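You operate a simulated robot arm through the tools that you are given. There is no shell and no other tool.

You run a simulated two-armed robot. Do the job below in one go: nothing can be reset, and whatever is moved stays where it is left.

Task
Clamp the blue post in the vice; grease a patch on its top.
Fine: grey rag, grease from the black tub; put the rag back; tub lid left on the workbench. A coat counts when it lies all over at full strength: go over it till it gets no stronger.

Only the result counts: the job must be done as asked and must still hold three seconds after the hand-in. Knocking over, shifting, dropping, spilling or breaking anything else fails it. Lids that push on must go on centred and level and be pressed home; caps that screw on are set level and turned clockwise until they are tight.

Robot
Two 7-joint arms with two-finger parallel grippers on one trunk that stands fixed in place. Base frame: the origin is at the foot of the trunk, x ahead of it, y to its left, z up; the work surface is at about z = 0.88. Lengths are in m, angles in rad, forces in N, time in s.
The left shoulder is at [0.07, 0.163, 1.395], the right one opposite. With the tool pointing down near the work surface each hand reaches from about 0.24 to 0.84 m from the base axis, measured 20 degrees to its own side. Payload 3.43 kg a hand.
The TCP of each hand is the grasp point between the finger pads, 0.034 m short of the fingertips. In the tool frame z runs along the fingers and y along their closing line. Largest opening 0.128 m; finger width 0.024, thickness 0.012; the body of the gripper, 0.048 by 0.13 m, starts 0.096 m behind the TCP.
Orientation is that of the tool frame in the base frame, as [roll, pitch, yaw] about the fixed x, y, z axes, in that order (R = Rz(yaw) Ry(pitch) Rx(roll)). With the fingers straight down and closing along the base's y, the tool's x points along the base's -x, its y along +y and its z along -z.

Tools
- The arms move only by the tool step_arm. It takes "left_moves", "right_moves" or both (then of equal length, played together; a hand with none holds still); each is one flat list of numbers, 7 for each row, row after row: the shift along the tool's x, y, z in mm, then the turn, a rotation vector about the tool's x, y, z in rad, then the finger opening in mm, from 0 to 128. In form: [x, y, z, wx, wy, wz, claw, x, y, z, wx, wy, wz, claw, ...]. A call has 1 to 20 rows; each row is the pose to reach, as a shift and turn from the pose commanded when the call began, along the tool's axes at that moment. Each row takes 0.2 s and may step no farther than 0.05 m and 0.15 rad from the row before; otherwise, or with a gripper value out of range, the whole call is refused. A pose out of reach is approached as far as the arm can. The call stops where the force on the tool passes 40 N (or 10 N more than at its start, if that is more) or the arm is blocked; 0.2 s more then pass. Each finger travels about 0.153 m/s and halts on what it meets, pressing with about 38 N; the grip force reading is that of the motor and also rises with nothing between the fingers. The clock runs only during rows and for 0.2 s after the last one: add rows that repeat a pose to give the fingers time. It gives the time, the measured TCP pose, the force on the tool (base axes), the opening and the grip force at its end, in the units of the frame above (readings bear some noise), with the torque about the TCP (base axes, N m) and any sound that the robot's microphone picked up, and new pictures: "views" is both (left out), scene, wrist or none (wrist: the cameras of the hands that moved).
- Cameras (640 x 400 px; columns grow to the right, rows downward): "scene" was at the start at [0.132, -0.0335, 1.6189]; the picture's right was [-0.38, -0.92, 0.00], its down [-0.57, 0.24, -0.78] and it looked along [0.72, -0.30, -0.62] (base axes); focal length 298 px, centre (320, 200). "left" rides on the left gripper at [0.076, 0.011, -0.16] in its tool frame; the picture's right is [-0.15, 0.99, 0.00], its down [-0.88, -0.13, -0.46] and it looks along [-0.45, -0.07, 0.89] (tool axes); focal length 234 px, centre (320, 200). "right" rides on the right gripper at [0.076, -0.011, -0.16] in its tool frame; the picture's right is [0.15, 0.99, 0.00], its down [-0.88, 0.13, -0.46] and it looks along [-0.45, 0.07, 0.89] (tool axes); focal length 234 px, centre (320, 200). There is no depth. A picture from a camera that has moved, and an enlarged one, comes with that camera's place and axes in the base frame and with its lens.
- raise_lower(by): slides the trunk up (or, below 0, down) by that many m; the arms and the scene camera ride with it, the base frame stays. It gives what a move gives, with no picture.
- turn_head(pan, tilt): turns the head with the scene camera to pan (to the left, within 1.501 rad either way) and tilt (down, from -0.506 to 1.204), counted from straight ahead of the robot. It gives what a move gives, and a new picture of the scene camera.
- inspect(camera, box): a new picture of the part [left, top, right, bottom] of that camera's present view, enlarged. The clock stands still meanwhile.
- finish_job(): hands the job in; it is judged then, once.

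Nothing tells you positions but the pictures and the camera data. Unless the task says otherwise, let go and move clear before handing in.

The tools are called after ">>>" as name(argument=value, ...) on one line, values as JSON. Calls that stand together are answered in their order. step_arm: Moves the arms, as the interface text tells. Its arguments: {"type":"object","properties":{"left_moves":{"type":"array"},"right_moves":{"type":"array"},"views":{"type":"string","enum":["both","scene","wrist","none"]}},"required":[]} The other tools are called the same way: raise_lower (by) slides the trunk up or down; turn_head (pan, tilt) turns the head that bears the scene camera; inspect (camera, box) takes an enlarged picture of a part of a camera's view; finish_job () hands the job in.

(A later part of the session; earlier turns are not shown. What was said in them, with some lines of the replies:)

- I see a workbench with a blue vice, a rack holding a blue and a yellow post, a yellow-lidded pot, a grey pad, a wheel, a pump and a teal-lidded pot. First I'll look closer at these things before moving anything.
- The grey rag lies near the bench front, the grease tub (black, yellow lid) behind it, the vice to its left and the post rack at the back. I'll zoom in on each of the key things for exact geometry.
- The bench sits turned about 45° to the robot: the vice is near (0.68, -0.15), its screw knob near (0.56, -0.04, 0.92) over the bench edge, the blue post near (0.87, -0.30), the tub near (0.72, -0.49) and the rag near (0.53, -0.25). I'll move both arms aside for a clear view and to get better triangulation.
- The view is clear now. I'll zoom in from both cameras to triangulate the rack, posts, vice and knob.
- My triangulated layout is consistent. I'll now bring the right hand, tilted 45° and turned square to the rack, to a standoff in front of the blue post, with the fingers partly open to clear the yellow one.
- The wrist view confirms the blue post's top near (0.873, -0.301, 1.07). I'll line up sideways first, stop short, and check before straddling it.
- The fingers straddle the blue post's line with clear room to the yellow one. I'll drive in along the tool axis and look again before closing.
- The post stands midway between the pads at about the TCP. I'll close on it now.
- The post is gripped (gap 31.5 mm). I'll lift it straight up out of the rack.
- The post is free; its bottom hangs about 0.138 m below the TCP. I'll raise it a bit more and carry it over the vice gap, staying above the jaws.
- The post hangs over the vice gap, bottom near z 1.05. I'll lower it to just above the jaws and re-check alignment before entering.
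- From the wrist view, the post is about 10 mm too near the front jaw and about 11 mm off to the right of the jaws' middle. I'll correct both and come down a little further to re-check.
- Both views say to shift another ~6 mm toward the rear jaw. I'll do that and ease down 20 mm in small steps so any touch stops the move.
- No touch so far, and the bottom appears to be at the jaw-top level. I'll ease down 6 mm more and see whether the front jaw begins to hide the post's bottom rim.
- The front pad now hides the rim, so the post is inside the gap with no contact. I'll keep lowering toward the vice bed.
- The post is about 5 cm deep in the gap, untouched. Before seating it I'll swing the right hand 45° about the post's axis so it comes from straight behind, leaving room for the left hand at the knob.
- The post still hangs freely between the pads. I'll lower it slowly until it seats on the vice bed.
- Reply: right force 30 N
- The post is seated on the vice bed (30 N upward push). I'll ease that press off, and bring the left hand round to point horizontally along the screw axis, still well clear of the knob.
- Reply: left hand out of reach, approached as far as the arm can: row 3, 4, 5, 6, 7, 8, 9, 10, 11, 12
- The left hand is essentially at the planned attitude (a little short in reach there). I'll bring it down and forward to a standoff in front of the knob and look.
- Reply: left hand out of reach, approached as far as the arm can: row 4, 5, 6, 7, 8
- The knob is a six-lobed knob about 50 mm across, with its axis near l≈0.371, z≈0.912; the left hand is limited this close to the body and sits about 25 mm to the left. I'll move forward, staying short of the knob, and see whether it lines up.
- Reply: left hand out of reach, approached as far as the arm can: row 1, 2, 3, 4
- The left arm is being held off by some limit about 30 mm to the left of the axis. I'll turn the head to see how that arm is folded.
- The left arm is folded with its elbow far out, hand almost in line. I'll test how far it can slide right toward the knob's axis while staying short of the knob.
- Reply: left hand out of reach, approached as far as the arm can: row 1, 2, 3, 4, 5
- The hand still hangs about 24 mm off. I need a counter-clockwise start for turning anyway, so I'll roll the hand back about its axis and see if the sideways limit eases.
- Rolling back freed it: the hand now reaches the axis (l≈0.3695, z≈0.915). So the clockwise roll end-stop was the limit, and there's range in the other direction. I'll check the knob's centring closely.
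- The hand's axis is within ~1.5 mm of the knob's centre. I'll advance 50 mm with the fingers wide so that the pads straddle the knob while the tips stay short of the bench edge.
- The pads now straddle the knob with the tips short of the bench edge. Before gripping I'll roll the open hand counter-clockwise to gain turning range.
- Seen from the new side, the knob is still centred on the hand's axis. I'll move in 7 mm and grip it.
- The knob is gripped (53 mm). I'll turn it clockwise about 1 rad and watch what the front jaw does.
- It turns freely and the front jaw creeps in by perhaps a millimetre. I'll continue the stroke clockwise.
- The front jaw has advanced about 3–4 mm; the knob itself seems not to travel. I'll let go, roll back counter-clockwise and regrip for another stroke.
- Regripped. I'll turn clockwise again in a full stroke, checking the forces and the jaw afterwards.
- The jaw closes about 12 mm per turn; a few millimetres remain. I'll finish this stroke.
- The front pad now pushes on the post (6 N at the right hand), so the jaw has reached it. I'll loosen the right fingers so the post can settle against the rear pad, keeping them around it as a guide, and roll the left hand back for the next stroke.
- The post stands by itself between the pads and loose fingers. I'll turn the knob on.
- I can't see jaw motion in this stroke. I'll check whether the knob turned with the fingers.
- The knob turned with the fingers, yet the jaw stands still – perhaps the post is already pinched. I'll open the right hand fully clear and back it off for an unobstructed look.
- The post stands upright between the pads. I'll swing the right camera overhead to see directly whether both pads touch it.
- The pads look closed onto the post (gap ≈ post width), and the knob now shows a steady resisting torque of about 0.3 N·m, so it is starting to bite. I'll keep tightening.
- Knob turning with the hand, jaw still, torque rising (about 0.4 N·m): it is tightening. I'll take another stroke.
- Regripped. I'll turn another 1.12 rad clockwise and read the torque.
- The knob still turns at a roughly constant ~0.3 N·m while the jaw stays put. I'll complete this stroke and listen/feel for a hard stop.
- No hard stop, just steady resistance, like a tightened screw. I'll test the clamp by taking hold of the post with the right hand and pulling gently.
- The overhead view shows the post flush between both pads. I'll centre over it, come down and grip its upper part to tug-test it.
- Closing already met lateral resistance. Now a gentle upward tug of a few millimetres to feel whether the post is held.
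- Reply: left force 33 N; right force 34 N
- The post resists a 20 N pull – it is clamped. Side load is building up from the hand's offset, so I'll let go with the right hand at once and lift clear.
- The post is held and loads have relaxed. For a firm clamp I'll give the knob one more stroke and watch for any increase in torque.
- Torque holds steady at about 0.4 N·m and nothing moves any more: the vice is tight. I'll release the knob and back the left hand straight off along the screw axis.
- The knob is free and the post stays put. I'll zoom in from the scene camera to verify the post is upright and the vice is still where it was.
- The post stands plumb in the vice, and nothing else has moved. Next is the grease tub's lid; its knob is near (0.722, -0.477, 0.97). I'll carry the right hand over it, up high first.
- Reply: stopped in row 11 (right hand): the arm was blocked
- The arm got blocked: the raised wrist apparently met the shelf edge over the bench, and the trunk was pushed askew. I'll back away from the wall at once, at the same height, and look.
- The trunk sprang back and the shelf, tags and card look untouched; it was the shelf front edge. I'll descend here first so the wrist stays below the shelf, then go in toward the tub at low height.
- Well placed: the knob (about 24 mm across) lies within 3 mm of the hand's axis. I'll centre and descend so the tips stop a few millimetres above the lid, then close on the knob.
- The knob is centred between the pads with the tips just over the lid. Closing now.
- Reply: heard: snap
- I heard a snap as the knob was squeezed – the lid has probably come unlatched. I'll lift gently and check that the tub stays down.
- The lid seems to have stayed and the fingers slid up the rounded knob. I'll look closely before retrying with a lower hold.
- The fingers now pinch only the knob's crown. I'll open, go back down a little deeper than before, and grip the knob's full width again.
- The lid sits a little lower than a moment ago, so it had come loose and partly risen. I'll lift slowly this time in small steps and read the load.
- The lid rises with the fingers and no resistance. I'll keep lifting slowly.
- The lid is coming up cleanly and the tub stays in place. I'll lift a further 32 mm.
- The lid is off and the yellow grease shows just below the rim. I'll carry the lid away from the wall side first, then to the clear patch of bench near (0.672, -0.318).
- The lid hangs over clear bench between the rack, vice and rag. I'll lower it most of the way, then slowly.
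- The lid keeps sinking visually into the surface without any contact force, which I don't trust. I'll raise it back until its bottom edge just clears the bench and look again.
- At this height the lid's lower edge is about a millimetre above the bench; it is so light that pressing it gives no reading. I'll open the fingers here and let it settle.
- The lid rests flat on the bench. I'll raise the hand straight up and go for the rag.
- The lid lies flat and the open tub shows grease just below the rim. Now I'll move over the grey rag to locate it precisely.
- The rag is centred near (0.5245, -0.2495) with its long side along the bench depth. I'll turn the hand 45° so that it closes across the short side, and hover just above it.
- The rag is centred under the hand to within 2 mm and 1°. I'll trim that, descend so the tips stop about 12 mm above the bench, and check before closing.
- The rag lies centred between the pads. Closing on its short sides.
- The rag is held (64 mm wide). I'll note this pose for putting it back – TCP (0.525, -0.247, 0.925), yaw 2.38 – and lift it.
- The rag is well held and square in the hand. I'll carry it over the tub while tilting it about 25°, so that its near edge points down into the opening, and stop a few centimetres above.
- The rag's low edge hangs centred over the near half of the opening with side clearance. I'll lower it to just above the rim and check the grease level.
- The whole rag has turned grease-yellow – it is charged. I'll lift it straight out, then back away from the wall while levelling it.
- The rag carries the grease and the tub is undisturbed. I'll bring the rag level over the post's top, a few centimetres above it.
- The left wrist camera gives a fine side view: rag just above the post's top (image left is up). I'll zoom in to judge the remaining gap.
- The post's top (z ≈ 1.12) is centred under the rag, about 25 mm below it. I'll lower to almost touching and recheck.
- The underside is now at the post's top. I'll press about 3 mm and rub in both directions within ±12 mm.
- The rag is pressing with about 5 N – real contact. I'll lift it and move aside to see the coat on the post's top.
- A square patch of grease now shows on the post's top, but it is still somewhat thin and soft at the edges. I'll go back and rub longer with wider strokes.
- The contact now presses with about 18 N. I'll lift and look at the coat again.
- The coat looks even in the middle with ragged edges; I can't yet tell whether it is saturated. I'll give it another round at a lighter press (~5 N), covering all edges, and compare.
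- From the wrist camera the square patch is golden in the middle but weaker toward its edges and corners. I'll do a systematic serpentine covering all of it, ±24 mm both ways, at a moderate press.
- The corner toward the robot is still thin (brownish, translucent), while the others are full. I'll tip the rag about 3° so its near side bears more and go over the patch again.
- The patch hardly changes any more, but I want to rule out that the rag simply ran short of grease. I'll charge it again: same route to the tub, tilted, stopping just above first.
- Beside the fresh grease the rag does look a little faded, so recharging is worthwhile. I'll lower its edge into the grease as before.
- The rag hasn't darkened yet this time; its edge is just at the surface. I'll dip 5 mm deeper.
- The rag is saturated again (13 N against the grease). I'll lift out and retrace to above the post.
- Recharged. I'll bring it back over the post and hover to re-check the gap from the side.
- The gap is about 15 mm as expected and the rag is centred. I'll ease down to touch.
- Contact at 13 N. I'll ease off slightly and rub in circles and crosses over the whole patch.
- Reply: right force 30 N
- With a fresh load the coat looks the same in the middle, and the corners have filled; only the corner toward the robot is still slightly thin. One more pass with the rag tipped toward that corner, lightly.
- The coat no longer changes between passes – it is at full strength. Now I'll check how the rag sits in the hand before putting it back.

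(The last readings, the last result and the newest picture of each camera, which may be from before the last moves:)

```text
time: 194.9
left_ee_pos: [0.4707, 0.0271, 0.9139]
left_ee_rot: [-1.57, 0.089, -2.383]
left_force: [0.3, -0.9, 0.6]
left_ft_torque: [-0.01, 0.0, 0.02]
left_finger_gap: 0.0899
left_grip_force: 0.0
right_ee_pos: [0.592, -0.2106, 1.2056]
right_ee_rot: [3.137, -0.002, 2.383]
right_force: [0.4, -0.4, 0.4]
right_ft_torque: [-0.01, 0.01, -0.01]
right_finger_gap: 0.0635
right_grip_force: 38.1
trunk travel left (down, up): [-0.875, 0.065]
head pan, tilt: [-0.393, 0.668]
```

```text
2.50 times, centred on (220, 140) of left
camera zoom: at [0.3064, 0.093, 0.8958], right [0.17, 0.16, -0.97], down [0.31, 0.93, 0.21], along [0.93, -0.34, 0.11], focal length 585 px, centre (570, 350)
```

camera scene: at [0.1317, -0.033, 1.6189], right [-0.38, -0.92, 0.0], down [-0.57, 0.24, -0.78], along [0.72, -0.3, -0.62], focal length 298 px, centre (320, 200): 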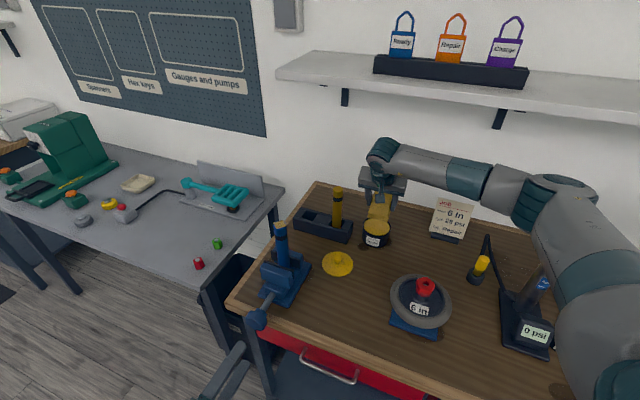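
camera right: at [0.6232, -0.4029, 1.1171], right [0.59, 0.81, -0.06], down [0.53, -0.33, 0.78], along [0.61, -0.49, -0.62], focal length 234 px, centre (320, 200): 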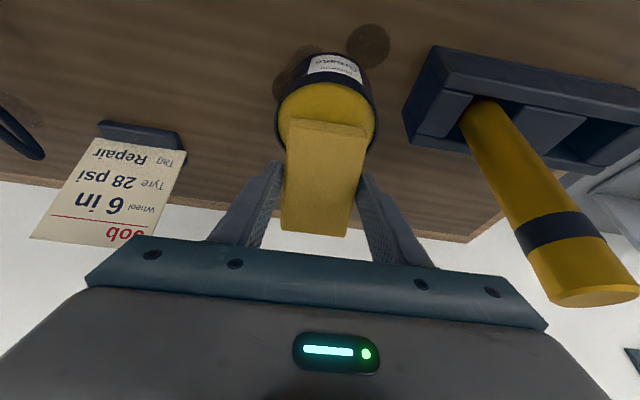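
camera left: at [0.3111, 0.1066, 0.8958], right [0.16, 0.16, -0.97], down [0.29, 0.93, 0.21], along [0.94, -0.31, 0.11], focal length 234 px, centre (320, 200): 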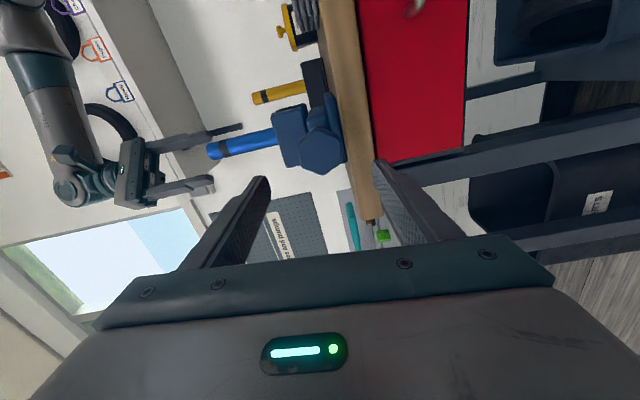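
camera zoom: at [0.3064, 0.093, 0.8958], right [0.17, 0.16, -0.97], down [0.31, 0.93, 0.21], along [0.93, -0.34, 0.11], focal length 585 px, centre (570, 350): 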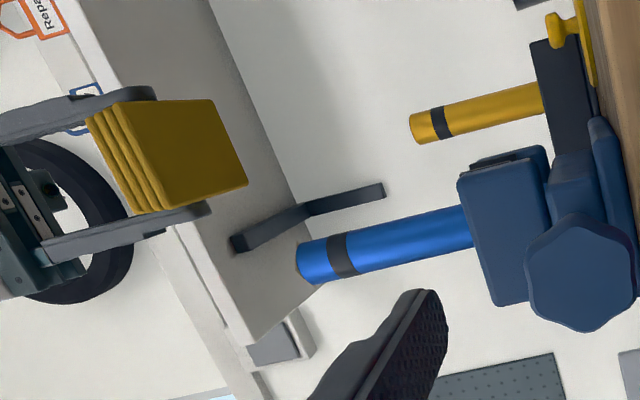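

The rag sits in the hand just as when picked up, and the post is steady. I'll carry the rag back over its original spot.

>>> step_arm(right_moves=[8, -25, 0, 0, 0, 0, 30, 16, -50, 10, 0, 0, 0, 30, 22.6, -73.1, 30, 0, 0, 0, 30, 22.6, -73.1, 75, 0, 0, 0, 30, 22.6, -73.1, 120, 0, 0, 0, 30, 22.6, -73.1, 165, 0, 0, 0, 30, 22.6, -73.1, 200, 0, 0, 0, 30, 22.6, -73.1, 200, 0, 0, 0, 30], views="both")

>>> step_arm(right_moves=[0, 0, 0, 0, 0, 0, 30], views="none")

>>> step_arm(right_moves=[0, 0, 0, 0, 0, 0, 30], views="none")

>>> inspect(camera="scene", box=[290, 220, 400, 340])

```text
time: 196.7
left_ee_pos: [0.4701, 0.0281, 0.9142]
left_ee_rot: [-1.569, 0.092, -2.382]
left_force: [0.8, 0.4, 0.5]
left_ft_torque: [0.03, -0.02, 0.03]
left_finger_gap: 0.0902
left_grip_force: 0.1
right_ee_pos: [0.5231, -0.2482, 1.007]
right_ee_rot: [3.139, -0.002, 2.381]
right_force: [-0.5, -0.2, -1.0]
right_ft_torque: [0.0, -0.02, -0.02]
right_finger_gap: 0.0637
right_grip_force: 37.9
trunk travel left (down, up): [-0.875, 0.065]
head pan, tilt: [-0.393, 0.668]
camera scene: at [0.1317, -0.0332, 1.6189], right [-0.38, -0.92, 0.0], down [-0.57, 0.24, -0.78], along [0.72, -0.3, -0.62], focal length 298 px, centre (320, 200)
camera right: at [0.462, -0.2053, 1.1669], right [0.58, 0.82, 0.0], down [0.73, -0.51, 0.45], along [0.37, -0.26, -0.89], focal length 234 px, centre (320, 200)
```

scene: 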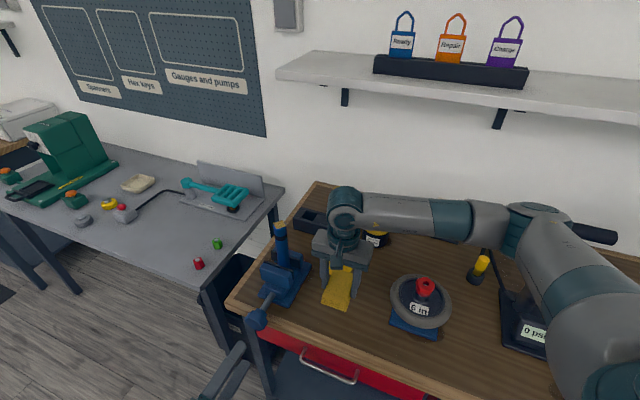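
right: 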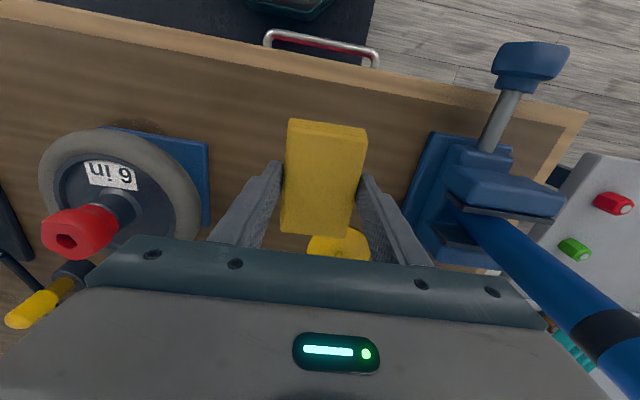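

```text
time: 197.1
left_ee_pos: [0.4705, 0.0271, 0.9141]
left_ee_rot: [-1.57, 0.089, -2.382]
left_force: [-1.0, 0.2, -0.1]
left_ft_torque: [0.01, -0.04, 0.0]
left_finger_gap: 0.0898
left_grip_force: 0.1
right_ee_pos: [0.5242, -0.2488, 1.0069]
right_ee_rot: [3.138, -0.004, 2.382]
right_force: [0.1, -1.0, 0.5]
right_ft_torque: [-0.02, 0.01, 0.0]
right_finger_gap: 0.0634
right_grip_force: 38.1
trunk travel left (down, up): [-0.875, 0.065]
head pan, tilt: [-0.393, 0.668]
```

```text
time: 197.5
left_ee_pos: [0.4711, 0.0276, 0.9152]
left_ee_rot: [-1.569, 0.091, -2.384]
left_force: [-0.1, -0.1, 0.3]
left_ft_torque: [0.02, -0.01, 0.03]
left_finger_gap: 0.0899
left_grip_force: 0.0
right_ee_pos: [0.5241, -0.2484, 1.0078]
right_ee_rot: [3.138, -0.004, 2.38]
right_force: [-0.6, 0.8, -0.7]
right_ft_torque: [-0.02, 0.0, -0.02]
right_finger_gap: 0.0636
right_grip_force: 38.1
trunk travel left (down, up): [-0.875, 0.065]
head pan, tilt: [-0.393, 0.668]
```

```text
3.33 times, centred on (345, 280) of scene
camera zoom: at [0.1321, -0.0334, 1.6189], right [-0.38, -0.92, 0.0], down [-0.57, 0.24, -0.78], along [0.72, -0.3, -0.62], focal length 993 px, centre (237, -67)
```

zoom: 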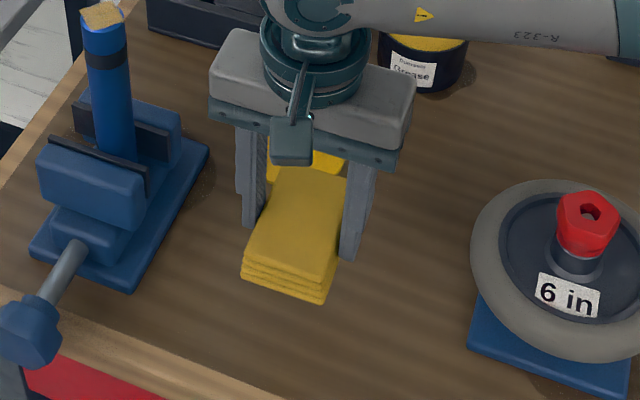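

Within 2 mm of the original position. I'll trim and lower the rag to the bench.

>>> step_arm(right_moves=[-0.6, 1.4, 30, 0, 0, 0, 30, -0.6, 1.4, 58, 0, 0, 0, 30, -0.6, 1.4, 72, 0, 0, 0, 30, -0.6, 1.4, 78, 0, 0, 0, 30, -0.6, 1.4, 80, 0, 0, 0, 30, -0.6, 1.4, 80.7, 0, 0, 0, 30, -0.6, 1.4, 80.7, 0, 0, 0, 30], views="none")

>>> inspect(camera="scene", box=[300, 250, 390, 340])

```text
time: 199.1
left_ee_pos: [0.4702, 0.0274, 0.9151]
left_ee_rot: [-1.57, 0.09, -2.383]
left_force: [0.3, 0.0, 1.0]
left_ft_torque: [-0.01, -0.02, -0.02]
left_finger_gap: 0.0898
left_grip_force: 0.1
right_ee_pos: [0.5265, -0.249, 0.927]
right_ee_rot: [3.139, -0.004, 2.381]
right_force: [-0.4, 0.4, -0.6]
right_ft_torque: [0.01, -0.01, 0.01]
right_finger_gap: 0.0635
right_grip_force: 38.0
trunk travel left (down, up): [-0.875, 0.065]
head pan, tilt: [-0.393, 0.668]
```

```text
4.44 times, centred on (345, 295) of scene
camera zoom: at [0.132, -0.0334, 1.6189], right [-0.38, -0.92, 0.0], down [-0.57, 0.24, -0.78], along [0.72, -0.3, -0.62], focal length 1324 px, centre (209, -222)
```

zoom: 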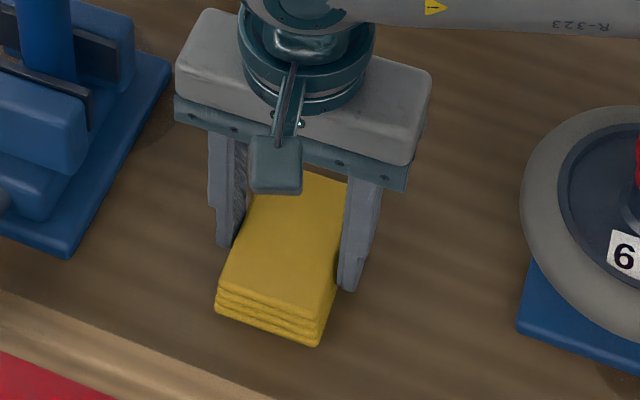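

Compared with the pick-up picture the rag is about 2–3 mm too far back and slightly high. I'll shift it forward and lower until it touches.

>>> step_arm(right_moves=[2, 0, 0.5, 0, 0, 0, 30, 3, 0, 1, 0, 0, 0, 30, 3, 0, 1.6, 0, 0, 0, 30, 3, 0, 2.2, 0, 0, 0, 30, 3, 0, 2.2, 0, 0, 0, 30], views="none")

>>> inspect(camera="scene", box=[300, 250, 390, 340])

```text
time: 200.3
left_ee_pos: [0.4697, 0.0276, 0.9142]
left_ee_rot: [-1.569, 0.092, -2.381]
left_force: [-0.6, -0.7, 0.0]
left_ft_torque: [-0.03, 0.01, -0.01]
left_finger_gap: 0.0898
left_grip_force: 0.1
right_ee_pos: [0.5235, -0.2476, 0.9252]
right_ee_rot: [3.137, -0.003, 2.381]
right_force: [0.6, -0.4, -0.9]
right_ft_torque: [-0.02, -0.03, -0.02]
right_finger_gap: 0.0634
right_grip_force: 38.7
trunk travel left (down, up): [-0.875, 0.065]
head pan, tilt: [-0.393, 0.668]
```

```text
4.44 times, centred on (345, 295) of scene
camera zoom: at [0.132, -0.0333, 1.6189], right [-0.38, -0.92, 0.0], down [-0.57, 0.24, -0.78], along [0.72, -0.3, -0.62], focal length 1324 px, centre (209, -222)
```

zoom: 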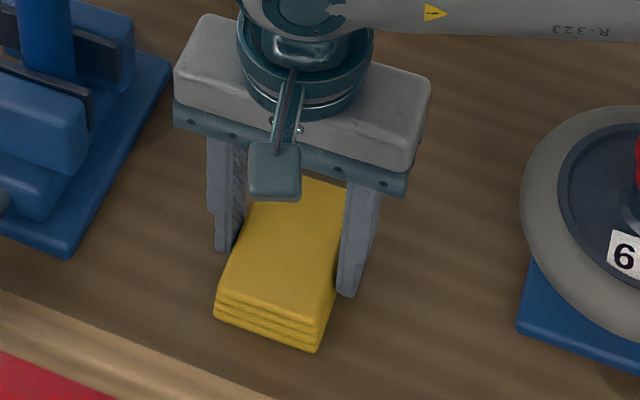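

The outline now matches the original to within a couple of pixels. I'll nudge down the last bit to touch.

>>> step_arm(right_moves=[0.5, -0.5, 0.5, 0, 0, 0, 30, 1, -1, 1, 0, 0, 0, 30, 1, -1, 1.5, 0, 0, 0, 30], views="none")

```text
time: 201.1
left_ee_pos: [0.4705, 0.0261, 0.9154]
left_ee_rot: [-1.568, 0.092, -2.383]
left_force: [1.0, 0.5, 0.4]
left_ft_torque: [-0.02, -0.01, -0.03]
left_finger_gap: 0.0901
left_grip_force: 0.0
right_ee_pos: [0.523, -0.2473, 0.9237]
right_ee_rot: [3.137, -0.004, 2.38]
right_force: [-0.5, -0.2, -0.7]
right_ft_torque: [0.0, -0.01, -0.05]
right_finger_gap: 0.0641
right_grip_force: 39.0
trunk travel left (down, up): [-0.875, 0.065]
head pan, tilt: [-0.393, 0.668]
```

>>> step_arm(right_moves=[0, 0, 0.7, 0, 0, 0, 30, 0, 0, 1.4, 0, 0, 0, 30, 0, 0, 1.4, 0, 0, 0, 30], views="none")

>>> inspect(camera="scene", box=[300, 250, 390, 340])

```text
time: 201.9
left_ee_pos: [0.4707, 0.0292, 0.9145]
left_ee_rot: [-1.569, 0.09, -2.381]
left_force: [-0.1, -0.3, -0.2]
left_ft_torque: [0.02, 0.01, 0.03]
left_finger_gap: 0.09
left_grip_force: 0.1
right_ee_pos: [0.5221, -0.2474, 0.923]
right_ee_rot: [3.136, -0.001, 2.38]
right_force: [2.4, -2.6, 11.0]
right_ft_torque: [-0.06, 0.42, 0.08]
right_finger_gap: 0.0636
right_grip_force: 37.6
trunk travel left (down, up): [-0.875, 0.065]
head pan, tilt: [-0.393, 0.668]
```

```text
4.44 times, centred on (345, 295) of scene
camera zoom: at [0.1313, -0.0332, 1.6191], right [-0.38, -0.92, 0.0], down [-0.57, 0.24, -0.78], along [0.73, -0.3, -0.62], focal length 1324 px, centre (209, -222)
```

zoom: 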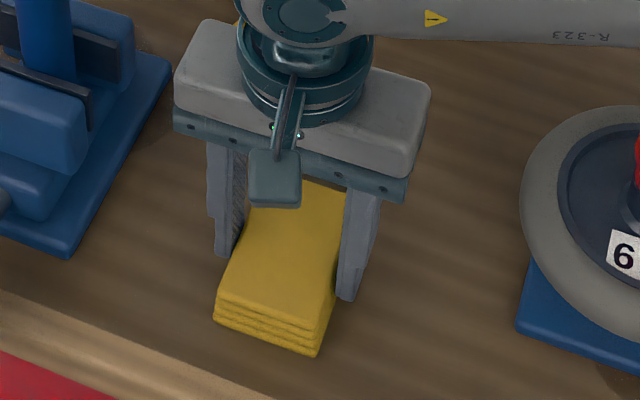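

The rag is down (11 N) and within about 2–3 mm of where it lay. I'll relieve the press and open the fingers.

>>> step_arm(right_moves=[0, 0, -0.8, 0, 0, 0, 50, 0, 0, -0.8, 0, 0, 0, 66, 0, 0, -0.8, 0, 0, 0, 75, 0, 0, -0.8, 0, 0, 0, 90, 0, 0, -0.8, 0, 0, 0, 100], views="none")

>>> inspect(camera="scene", box=[300, 250, 390, 340])

>>> inspect(camera="right", box=[230, 80, 410, 230])

```text
time: 203.1
left_ee_pos: [0.4703, 0.0272, 0.9149]
left_ee_rot: [-1.569, 0.091, -2.383]
left_force: [0.0, 0.3, 0.3]
left_ft_torque: [0.0, 0.02, 0.01]
left_finger_gap: 0.0902
left_grip_force: 0.0
right_ee_pos: [0.5218, -0.2468, 0.9233]
right_ee_rot: [3.139, -0.004, 2.378]
right_force: [0.0, 0.4, 0.3]
right_ft_torque: [0.0, -0.04, -0.01]
right_finger_gap: 0.0998
right_grip_force: 0.2
trunk travel left (down, up): [-0.875, 0.065]
head pan, tilt: [-0.393, 0.668]
```

```text
4.44 times, centred on (345, 295) of scene
camera zoom: at [0.1318, -0.0333, 1.6189], right [-0.38, -0.92, 0.0], down [-0.57, 0.24, -0.78], along [0.72, -0.3, -0.62], focal length 1324 px, centre (209, -222)
```

zoom: 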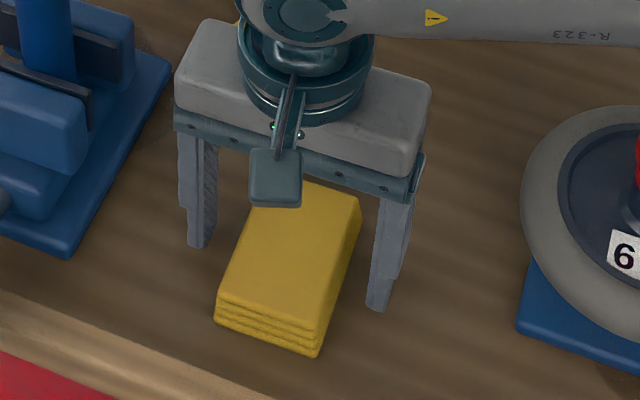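

```text
2.67 times, centred on (320, 155) of right
camera zoom: at [0.46, -0.2044, 1.0833], right [0.58, 0.82, 0.0], down [0.73, -0.52, 0.45], along [0.37, -0.26, -0.89], focal length 624 px, centre (320, 320)
```

zoom: 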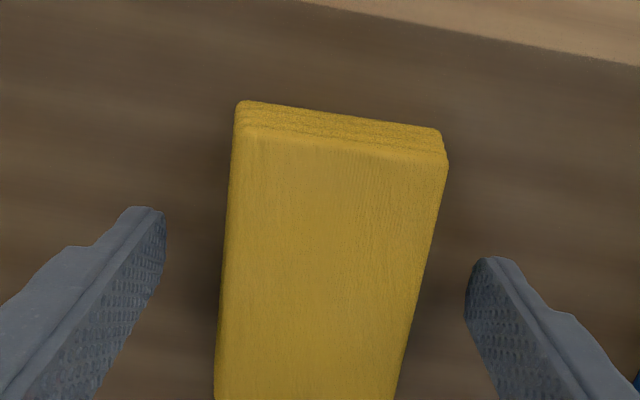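

The rag lies back in its place. I'll raise the hand clear and take stock of everything.

>>> step_arm(right_moves=[0, 0, -20, 0, 0, 0, 105, 0, 0, -60, 0, 0, 0, 105, 0, 0, -105, 0, 0, 0, 105, 10, -30, -150, 0, 0, 0, 105, 40, -60, -180, 0, 0, 0, 105, 70, -90, -200, 0, 0, 0, 105, 70, -90, -200, 0, 0, 0, 105], views="both")

>>> inspect(camera="scene", box=[230, 190, 430, 340])

>>> inspect(camera="scene", box=[430, 180, 640, 400])

>>> inspect(camera="left", box=[140, 40, 380, 220])

```text
refused: row 4 steps farther than a row can; nothing moved
```

```text
2.67 times, centred on (330, 265) of scene
camera zoom: at [0.1318, -0.0333, 1.6189], right [-0.38, -0.92, 0.0], down [-0.57, 0.24, -0.78], along [0.72, -0.3, -0.62], focal length 795 px, centre (293, 27)
```

zoom: 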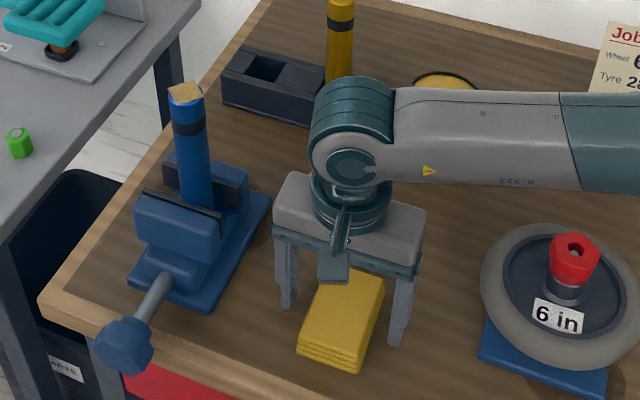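

```text
1.82 times, centred on (535, 290) of scene
camera zoom: at [0.1318, -0.0333, 1.6189], right [-0.38, -0.92, 0.0], down [-0.57, 0.24, -0.78], along [0.72, -0.3, -0.62], focal length 542 px, centre (-71, 36)
```

zoom: 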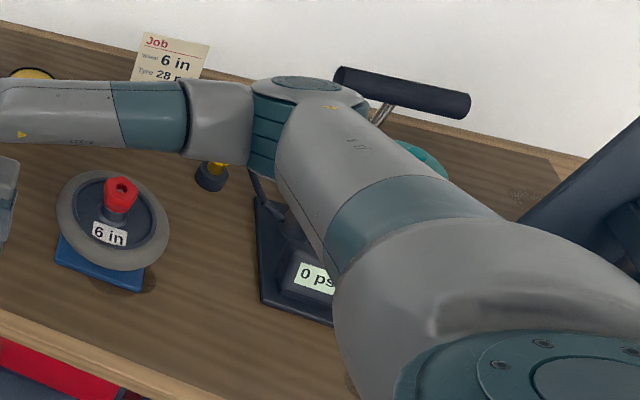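

```text
2.22 times, centred on (260, 130) of left
camera zoom: at [0.3059, 0.0924, 0.896], right [0.17, 0.16, -0.97], down [0.31, 0.93, 0.21], along [0.93, -0.34, 0.11], focal length 520 px, centre (453, 356)
```

zoom: 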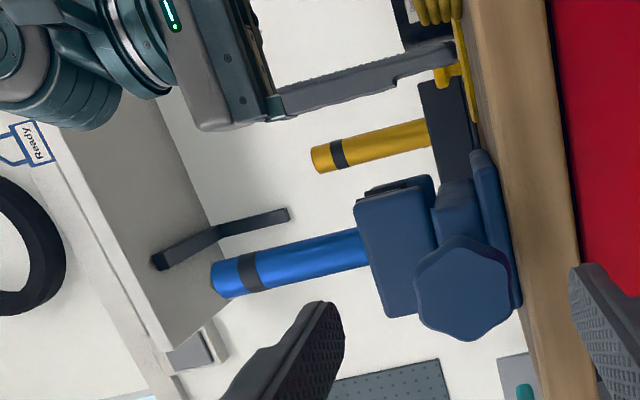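

The rows were a bit too long; I'll repeat the lift with shorter steps.

>>> step_arm(right_moves=[0, 0, -20, 0, 0, 0, 105, 0, 0, -55, 0, 0, 0, 105, 0, 0, -95, 0, 0, 0, 105, 0, 0, -135, 0, 0, 0, 105, 10, -20, -165, 0, 0, 0, 105, 30, -45, -195, 0, 0, 0, 105, 50, -70, -220, 0, 0, 0, 105, 50, -70, -220, 0, 0, 0, 105], views="both")

>>> inspect(camera="scene", box=[230, 190, 430, 340])

>>> inspect(camera="right", box=[280, 40, 520, 220])

```text
time: 204.9
left_ee_pos: [0.4702, 0.026, 0.9142]
left_ee_rot: [-1.568, 0.089, -2.383]
left_force: [0.0, -0.8, 0.2]
left_ft_torque: [-0.03, 0.0, 0.0]
left_finger_gap: 0.0898
left_grip_force: 0.0
right_ee_pos: [0.4371, -0.2641, 1.1431]
right_ee_rot: [3.139, -0.004, 2.38]
right_force: [0.7, -0.7, 0.1]
right_ft_torque: [-0.02, -0.04, 0.03]
right_finger_gap: 0.1049
right_grip_force: 0.0
trunk travel left (down, up): [-0.875, 0.065]
head pan, tilt: [-0.393, 0.668]
camera scene: at [0.1327, -0.0334, 1.6188], right [-0.38, -0.92, 0.0], down [-0.57, 0.24, -0.78], along [0.72, -0.3, -0.62], focal length 298 px, centre (320, 200)
camera right: at [0.3754, -0.2218, 1.3038], right [0.58, 0.82, 0.0], down [0.73, -0.52, 0.45], along [0.37, -0.26, -0.89], focal length 234 px, centre (320, 200)
```

scene: 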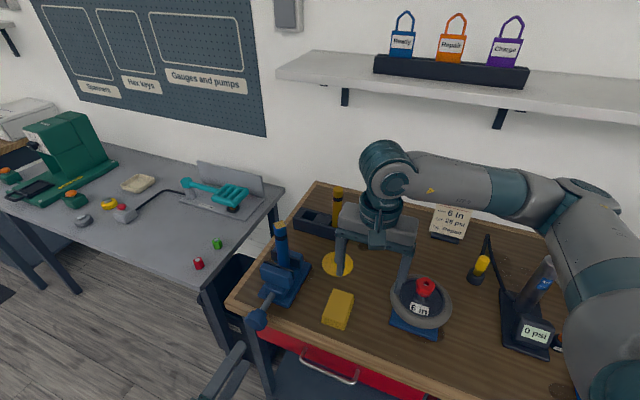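
right: 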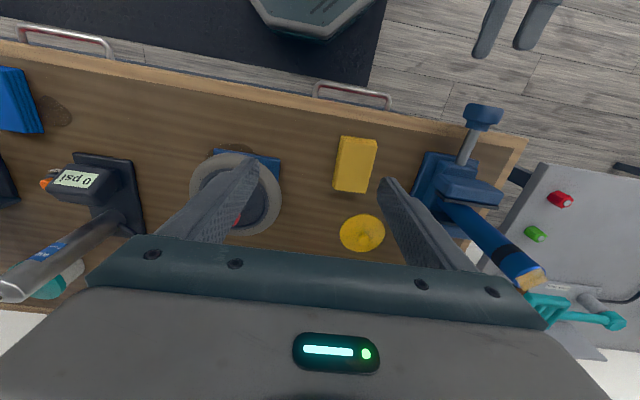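

```text
2.67 times, centred on (330, 265) of scene
camera zoom: at [0.1327, -0.0334, 1.6188], right [-0.38, -0.92, 0.0], down [-0.57, 0.24, -0.78], along [0.72, -0.3, -0.62], focal length 795 px, centre (293, 27)
```

zoom: 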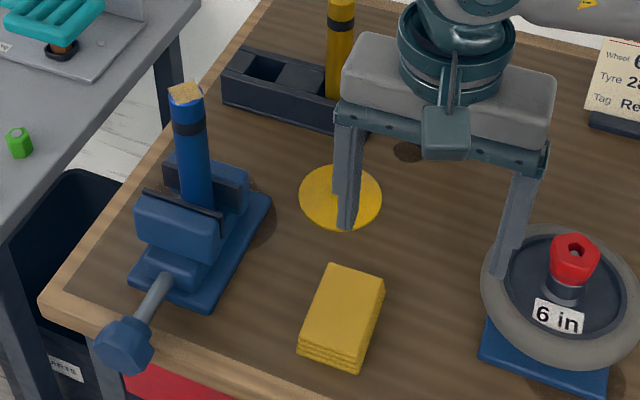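

```text
2.22 times, centred on (400, 130) of right
camera zoom: at [0.3754, -0.2218, 1.3038], right [0.58, 0.82, 0.0], down [0.73, -0.52, 0.45], along [0.37, -0.26, -0.89], focal length 520 px, centre (142, 356)
```

zoom: 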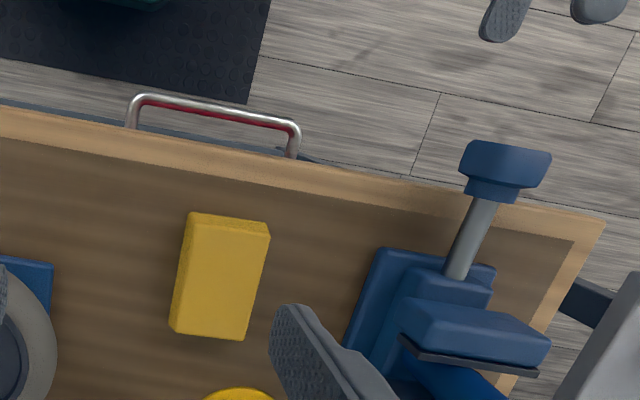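

Rag, lid, tub and post are all where they should be. Since the post twisted slightly under rubbing, I'll check the vice with the left hand once more: first line up with the knob again, at a standoff.

>>> step_arm(left_moves=[-5, 0.6, 10.5, -0.0006, -0.0065, 0, 90, -10, 1.2, 21, -0.0012, -0.013, 0, 90, -15, 1.9, 31.4, -0.0017, -0.0194, 0, 90, -19.4, 2.5, 41.8, -0.0023, -0.0259, 0, 90, -19.4, 2.5, 41.8, -0.0023, -0.0259, 0, 90], views="wrist")

>>> inspect(camera="left", box=[240, 100, 400, 220])

```text
time: 206.1
left_ee_pos: [0.5123, 0.01, 0.9142]
left_ee_rot: [-1.57, 0.092, -2.356]
left_force: [-0.7, -0.6, -0.6]
left_ft_torque: [0.0, 0.0, 0.02]
left_finger_gap: 0.09
left_grip_force: 0.1
right_ee_pos: [0.4372, -0.2647, 1.1435]
right_ee_rot: [3.138, -0.003, 2.379]
right_force: [-0.2, -0.2, 0.0]
right_ft_torque: [0.0, -0.02, 0.02]
right_finger_gap: 0.1051
right_grip_force: 0.0
trunk travel left (down, up): [-0.875, 0.065]
head pan, tilt: [-0.393, 0.668]
camera left: at [0.3472, 0.0709, 0.8951], right [0.17, 0.17, -0.97], down [0.29, 0.93, 0.21], along [0.94, -0.32, 0.11], focal length 234 px, centre (320, 200)
```

left: 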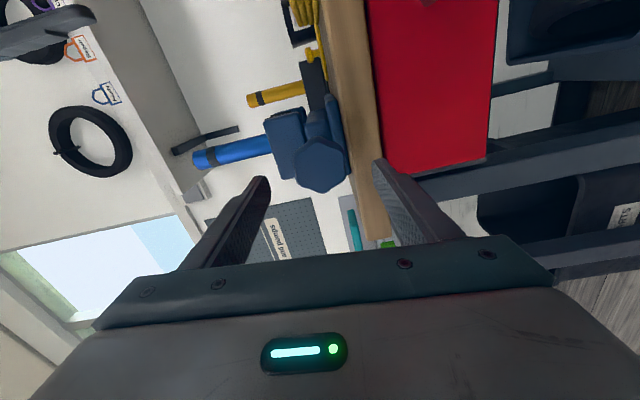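

```text
3.33 times, centred on (320, 160) of left
camera zoom: at [0.3472, 0.0709, 0.8951], right [0.17, 0.17, -0.97], down [0.29, 0.93, 0.21], along [0.94, -0.32, 0.11], focal length 781 px, centre (320, 333)
```

zoom: 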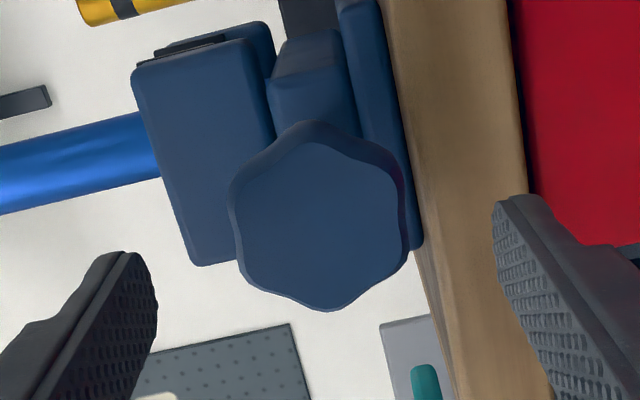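

Aligned again with the knob's axis. I'll roll back counter-clockwise, advance and grip it.

>>> step_arm(left_moves=[0, 0, 0, 0, 0, -0.14, 90, 0, 0, 0, 0, 0, -0.28, 90, 0, 0, 0, 0, 0, -0.42, 90, 0, 0, 0, 0, 0, -0.56, 90, 0, 0, 0, 0, 0, -0.7, 90, 0, 0, 0, 0, 0, -0.84, 90, 0, 0, 0, 0, 0, -0.98, 90, 0, 0, 0, 0, 0, -1.12, 85, 0, 0, 15, 0, 0, -1.16, 85, 0, 0, 30, 0, 0, -1.16, 85, 0, 0, 42, 0, 0, -1.16, 85, 0, 0, 50, 0, 0, -1.16, 85, 0, 0, 50, 0, 0, -1.16, 60, 0, 0, 50, 0, 0, -1.16, 30, 0, 0, 50, 0, 0, -1.16, 10, 0, 0, 50, 0, 0, -1.16, 10], views="wrist")

>>> inspect(camera="left", box=[240, 100, 400, 220])

```text
time: 209.5
left_ee_pos: [0.5486, -0.0265, 0.9146]
left_ee_rot: [-1.571, -1.07, -2.358]
left_force: [-0.5, -4.1, -3.5]
left_ft_torque: [-0.05, -0.07, -0.18]
left_finger_gap: 0.0532
left_grip_force: 44.8
right_ee_pos: [0.4383, -0.2662, 1.1439]
right_ee_rot: [3.138, -0.005, 2.381]
right_force: [-1.0, -0.1, -0.4]
right_ft_torque: [0.0, -0.01, 0.01]
right_finger_gap: 0.1051
right_grip_force: 0.0
trunk travel left (down, up): [-0.875, 0.065]
head pan, tilt: [-0.393, 0.668]
camera left: at [0.4029, 0.0557, 0.9745], right [-0.56, -0.56, -0.6], down [0.06, 0.7, -0.71], along [0.82, -0.44, -0.36], focal length 234 px, centre (320, 200)
```

left: 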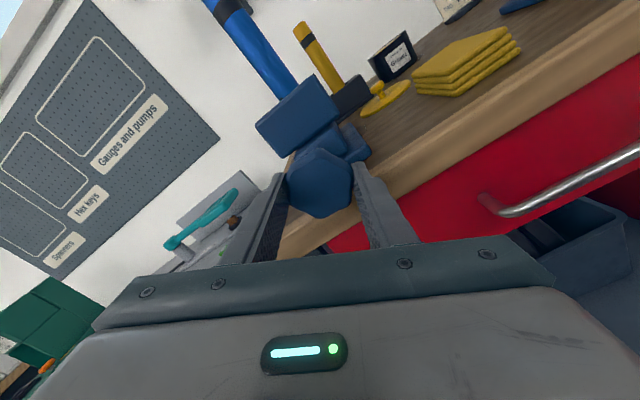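

```text
3.33 times, centred on (320, 160) of left
camera zoom: at [0.4029, 0.0557, 0.9745], right [-0.56, -0.56, -0.6], down [0.06, 0.7, -0.71], along [0.82, -0.44, -0.36], focal length 781 px, centre (320, 333)
```

zoom: 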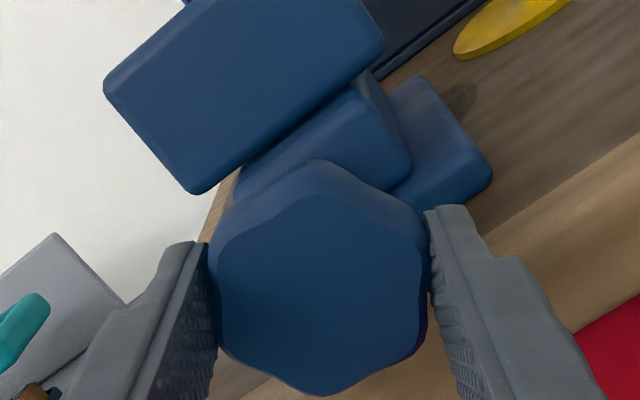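

>>> step_arm(left_moves=[0, 0, 0, 0, 0, 0.14, 10, 0, 0, 0, 0, 0, 0.28, 10, 0, 0, 0, 0, 0, 0.42, 10, 0, 0, 0, 0, 0, 0.56, 10, 0, 0, 0, 0, 0, 0.7, 10, 0, 0, 0, 0, 0, 0.84, 10], views="none")

>>> inspect(camera="left", box=[240, 100, 400, 220])

```text
time: 210.9
left_ee_pos: [0.5493, -0.0257, 0.9144]
left_ee_rot: [-1.57, -0.227, -2.356]
left_force: [-1.2, -2.5, -2.1]
left_ft_torque: [0.2, 0.27, -0.08]
left_finger_gap: 0.0532
left_grip_force: 45.2
right_ee_pos: [0.4387, -0.2648, 1.1434]
right_ee_rot: [3.138, -0.004, 2.38]
right_force: [0.4, 0.0, 1.0]
right_ft_torque: [-0.02, 0.0, 0.0]
right_finger_gap: 0.1048
right_grip_force: 0.0
trunk travel left (down, up): [-0.875, 0.065]
head pan, tilt: [-0.393, 0.668]
```

```text
3.33 times, centred on (320, 160) of left
camera zoom: at [0.3815, 0.0343, 0.9195], right [-0.06, -0.06, -1.0], down [0.31, 0.95, -0.07], along [0.95, -0.31, -0.04], focal length 781 px, centre (320, 333)
```

zoom: 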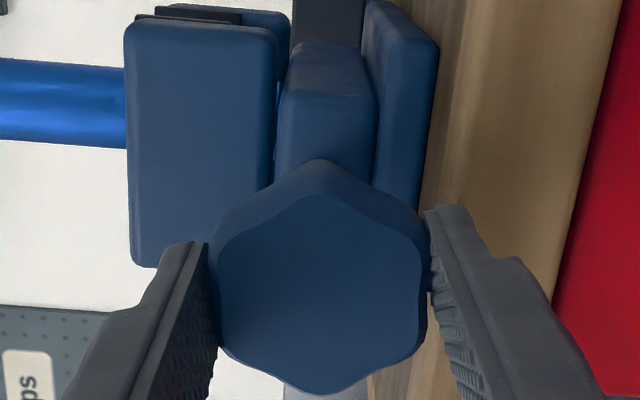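

Little resistance in this first part. I'll keep turning clockwise and watch.

>>> step_arm(left_moves=[0, 0, 0, 0, 0, 0.14, 10, 0, 0, 0, 0, 0, 0.28, 10, 0, 0, 0, 0, 0, 0.42, 10, 0, 0, 0, 0, 0, 0.56, 10, 0, 0, 0, 0, 0, 0.7, 10], views="none")

>>> step_arm(left_moves=[0, 0, 0, 0, 0, 0.14, 10, 0, 0, 0, 0, 0, 0.28, 10, 0, 0, 0, 0, 0, 0.42, 10, 0, 0, 0, 0, 0, 0.56, 10, 0, 0, 0, 0, 0, 0.7, 10], views="none")

>>> inspect(camera="scene", box=[230, 200, 330, 330])

```text
time: 212.1
left_ee_pos: [0.5482, -0.0251, 0.9141]
left_ee_rot: [-1.57, 0.473, -2.358]
left_force: [-0.6, -1.0, 1.4]
left_ft_torque: [0.3, 0.56, -0.24]
left_finger_gap: 0.0532
left_grip_force: 45.2
right_ee_pos: [0.4376, -0.2656, 1.1443]
right_ee_rot: [3.138, -0.003, 2.38]
right_force: [0.8, -0.3, -0.5]
right_ft_torque: [-0.01, -0.02, -0.01]
right_finger_gap: 0.1046
right_grip_force: 0.0
trunk travel left (down, up): [-0.875, 0.065]
head pan, tilt: [-0.393, 0.668]
```

```text
time: 213.3
left_ee_pos: [0.5489, -0.0251, 0.9144]
left_ee_rot: [-1.568, 1.173, -2.355]
left_force: [1.1, -0.7, 0.7]
left_ft_torque: [0.02, 0.39, -0.09]
left_finger_gap: 0.0535
left_grip_force: 45.2
right_ee_pos: [0.4379, -0.2649, 1.1436]
right_ee_rot: [3.139, -0.003, 2.38]
right_force: [-0.4, 0.4, -0.2]
right_ft_torque: [0.01, -0.01, 0.0]
right_finger_gap: 0.1047
right_grip_force: 0.0
trunk travel left (down, up): [-0.875, 0.065]
head pan, tilt: [-0.393, 0.668]
```

```text
3.08 times, centred on (280, 265) of scene
camera zoom: at [0.1322, -0.0335, 1.6189], right [-0.38, -0.92, 0.0], down [-0.57, 0.24, -0.78], along [0.72, -0.3, -0.62], focal length 917 px, centre (443, 0)
```

zoom: 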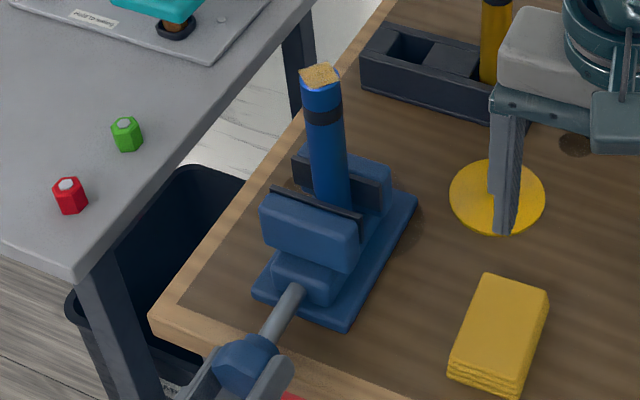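

There is resistance (≈0.26 N·m) at the end of the stroke. I'd like to know whether the knob springs back when let go: I'll picture it before and after opening the fingers.

>>> inspect(camera="left", box=[240, 100, 400, 220])

>>> step_arm(left_moves=[0, 0, 0, 0, 0, 0, 60, 0, 0, 0, 0, 0, 0, 75, 0, 0, 0, 0, 0, 0, 75], views="none")

>>> inspect(camera="left", box=[240, 100, 400, 220])

```text
3.33 times, centred on (320, 160) of left
camera zoom: at [0.422, 0.0747, 0.8393], right [0.69, 0.68, -0.25], down [-0.17, 0.48, 0.86], along [0.71, -0.55, 0.44], focal length 781 px, centre (320, 333)
```

zoom: 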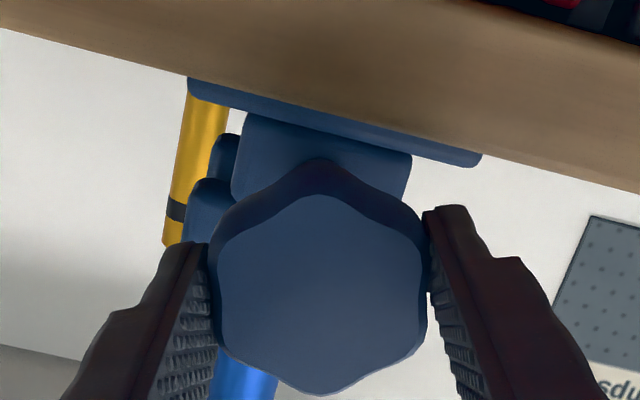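

```text
time: 214.1
left_ee_pos: [0.5474, -0.0264, 0.9139]
left_ee_rot: [-1.568, 1.172, -2.352]
left_force: [0.4, 0.2, 0.3]
left_ft_torque: [0.05, -0.01, 0.01]
left_finger_gap: 0.0748
left_grip_force: 0.0
right_ee_pos: [0.4374, -0.2652, 1.1435]
right_ee_rot: [3.137, -0.003, 2.38]
right_force: [-0.1, -0.5, 0.2]
right_ft_torque: [-0.01, -0.01, 0.0]
right_finger_gap: 0.1049
right_grip_force: 0.1
trunk travel left (down, up): [-0.875, 0.065]
head pan, tilt: [-0.393, 0.668]
```

```text
3.33 times, centred on (320, 160) of left
camera zoom: at [0.4216, 0.0746, 0.8393], right [0.69, 0.68, -0.25], down [-0.16, 0.48, 0.86], along [0.71, -0.55, 0.44], focal length 781 px, centre (320, 333)
```

zoom: 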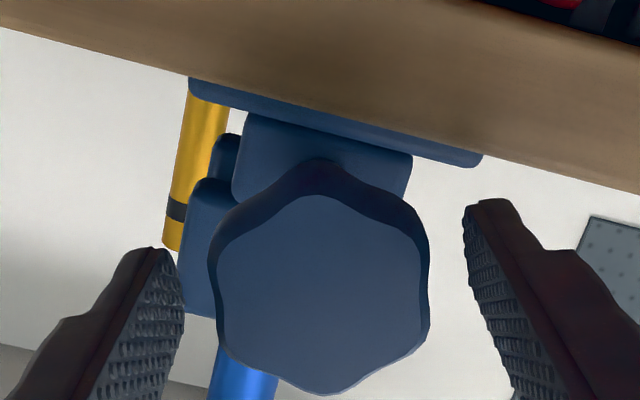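

The knob stays where it is when released, so the screw holds. I'll back the left hand off along the axis and raise the right hand to a clear pose.

>>> step_arm(left_moves=[0, 0, 0, 0, 0, 0, 90, 0, 0, -12, 0, 0, -0.1, 90, 0, 0, -28, 0, 0, -0.24, 90, 0, 0, -46, 0, 0, -0.38, 90, 0, 0, -64, 0, 0, -0.52, 90, 0, 0, -82, 0, 0, -0.66, 90, 0, 0, -100, 0, 0, -0.8, 90, 0, 0, -110, 0, 0, -0.94, 90], right_moves=[0, 0, -15, 0, 0, 0, 105, 0, 0, -30, 0, 0, 0, 105, 0, 0, -45, 0, 0, 0, 105, 0, 0, -60, 0, 0, 0, 105, 0, 0, -75, 0, 0, 0, 105, 0, 0, -90, 0, 0, 0, 105, 0, 0, -100, 0, 0, 0, 105, 0, 0, -100, 0, 0, 0, 105], views="both")

>>> inspect(camera="scene", box=[230, 190, 430, 340])

>>> inspect(camera="scene", box=[274, 217, 290, 233])

>>> inspect(camera="left", box=[140, 40, 380, 220])

```text
time: 215.9
left_ee_pos: [0.4711, 0.0524, 0.9141]
left_ee_rot: [-1.569, 0.228, -2.357]
left_force: [0.1, 0.2, -1.3]
left_ft_torque: [0.03, 0.0, 0.02]
left_finger_gap: 0.0898
left_grip_force: 0.1
right_ee_pos: [0.4382, -0.2651, 1.2434]
right_ee_rot: [3.139, -0.004, 2.381]
right_force: [1.4, 0.3, -0.2]
right_ft_torque: [-0.01, 0.02, 0.01]
right_finger_gap: 0.1051
right_grip_force: 0.1
trunk travel left (down, up): [-0.875, 0.065]
head pan, tilt: [-0.393, 0.668]
camera scene: at [0.132, -0.0332, 1.6189], right [-0.38, -0.92, 0.0], down [-0.57, 0.24, -0.78], along [0.72, -0.3, -0.62], focal length 298 px, centre (320, 200)
camera right: at [0.3763, -0.2217, 1.4043], right [0.58, 0.82, 0.0], down [0.73, -0.52, 0.45], along [0.37, -0.26, -0.89], focal length 234 px, centre (320, 200)
camera left: at [0.3065, 0.1155, 0.8853], right [0.26, 0.26, -0.93], down [0.26, 0.91, 0.32], along [0.93, -0.33, 0.17], focal length 234 px, centre (320, 200)
```

scene: 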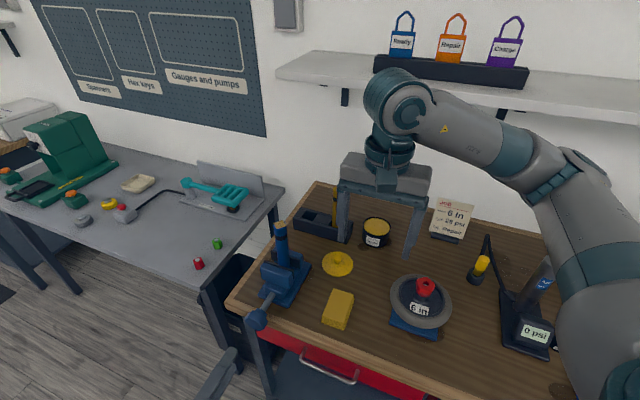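
right: 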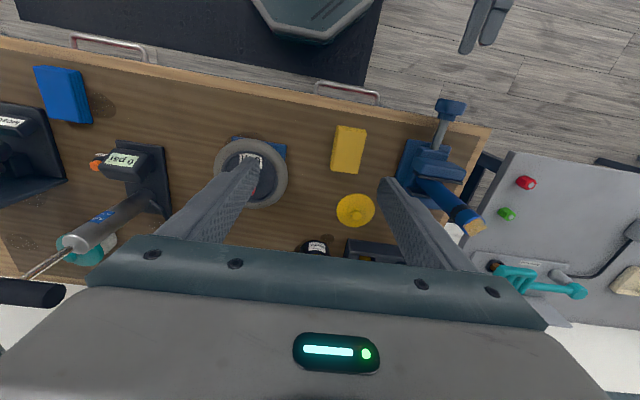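
left: 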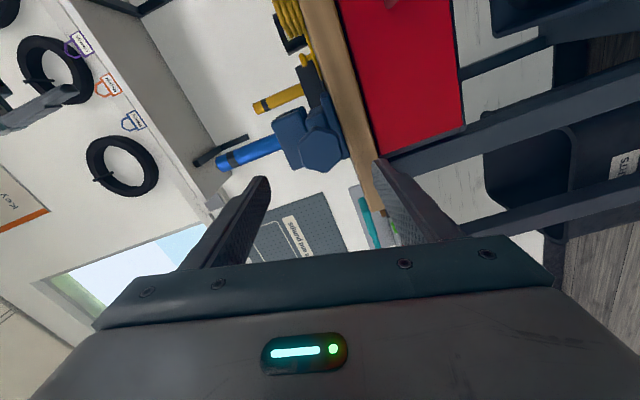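

```text
2.67 times, centred on (330, 265) of scene
camera zoom: at [0.132, -0.0332, 1.6189], right [-0.38, -0.92, 0.0], down [-0.57, 0.24, -0.78], along [0.72, -0.3, -0.62], focal length 795 px, centre (293, 27)
```

zoom: 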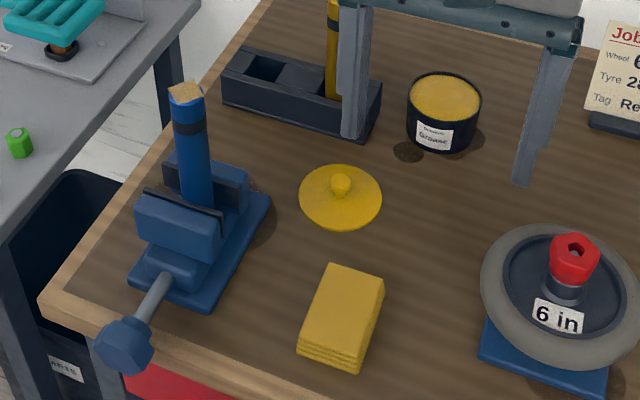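

```text
16.00 times, centred on (282, 225) of scene
camera zoom: at [0.132, -0.0332, 1.6189], right [-0.38, -0.92, 0.0], down [-0.57, 0.24, -0.78], along [0.72, -0.3, -0.62], focal length 4767 px, centre (928, -200)
```

zoom: 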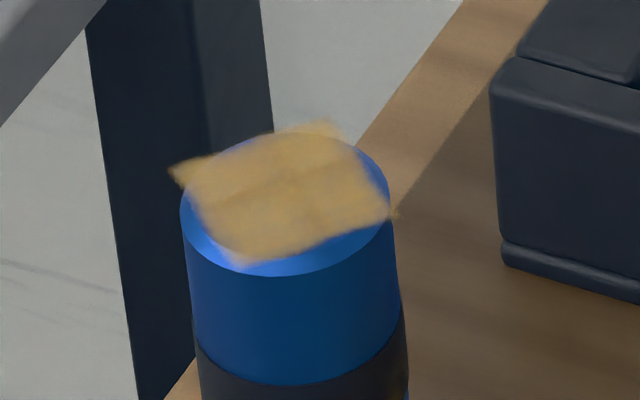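

```text
2.22 times, centred on (260, 130) of left
camera zoom: at [0.3065, 0.1155, 0.8853], right [0.26, 0.26, -0.93], down [0.26, 0.91, 0.32], along [0.93, -0.33, 0.17], focal length 520 px, centre (453, 356)
```

zoom: 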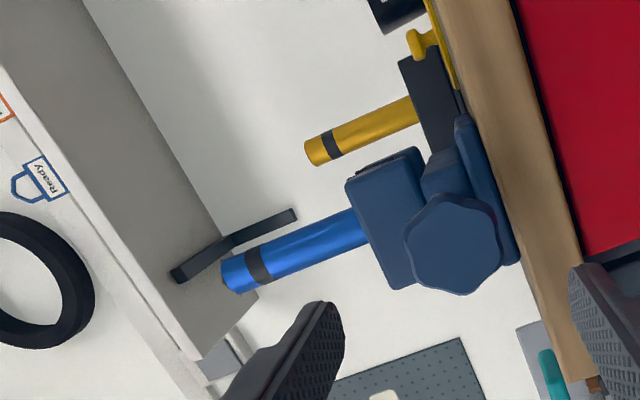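

The blue post stands plumb and tight in the vice with its top patch coated, the coat no longer changing between passes. The rag is back in its place, the lid lies on the bench by the tub, and both hands are clear, so I'm handing the job in.

>>> finish_job()

```text
The job is handed in.
```

I've handed the job in: the blue post is clamped upright in the vice and its top patch is greased. I can't see the judging result from here.

- **Vice:** The screw was turned until the jaw stopped moving and stayed put when I let go. The post held against a pull of about 20 N. That pull was while the left hand still held the knob. Rubbing later turned the post slightly and shifted its top by 2–3 mm.
- **Grease:** I charged the rag from the black tub twice and rubbed until further passes made no visible difference. The patch edges look soft, and the corner nearest the robot may still be a little thinner than the rest.
- **Rag and lid:** The rag is back within about 4 mm of where it lay. The tub lid is flat on the workbench and the tub is open.
- **Other objects:** The right wrist touched the shelf edge once on the way to the tub. In the pictures afterwards, the shelf tags, job card, pump, yellow post and tub all looked to be where they started.
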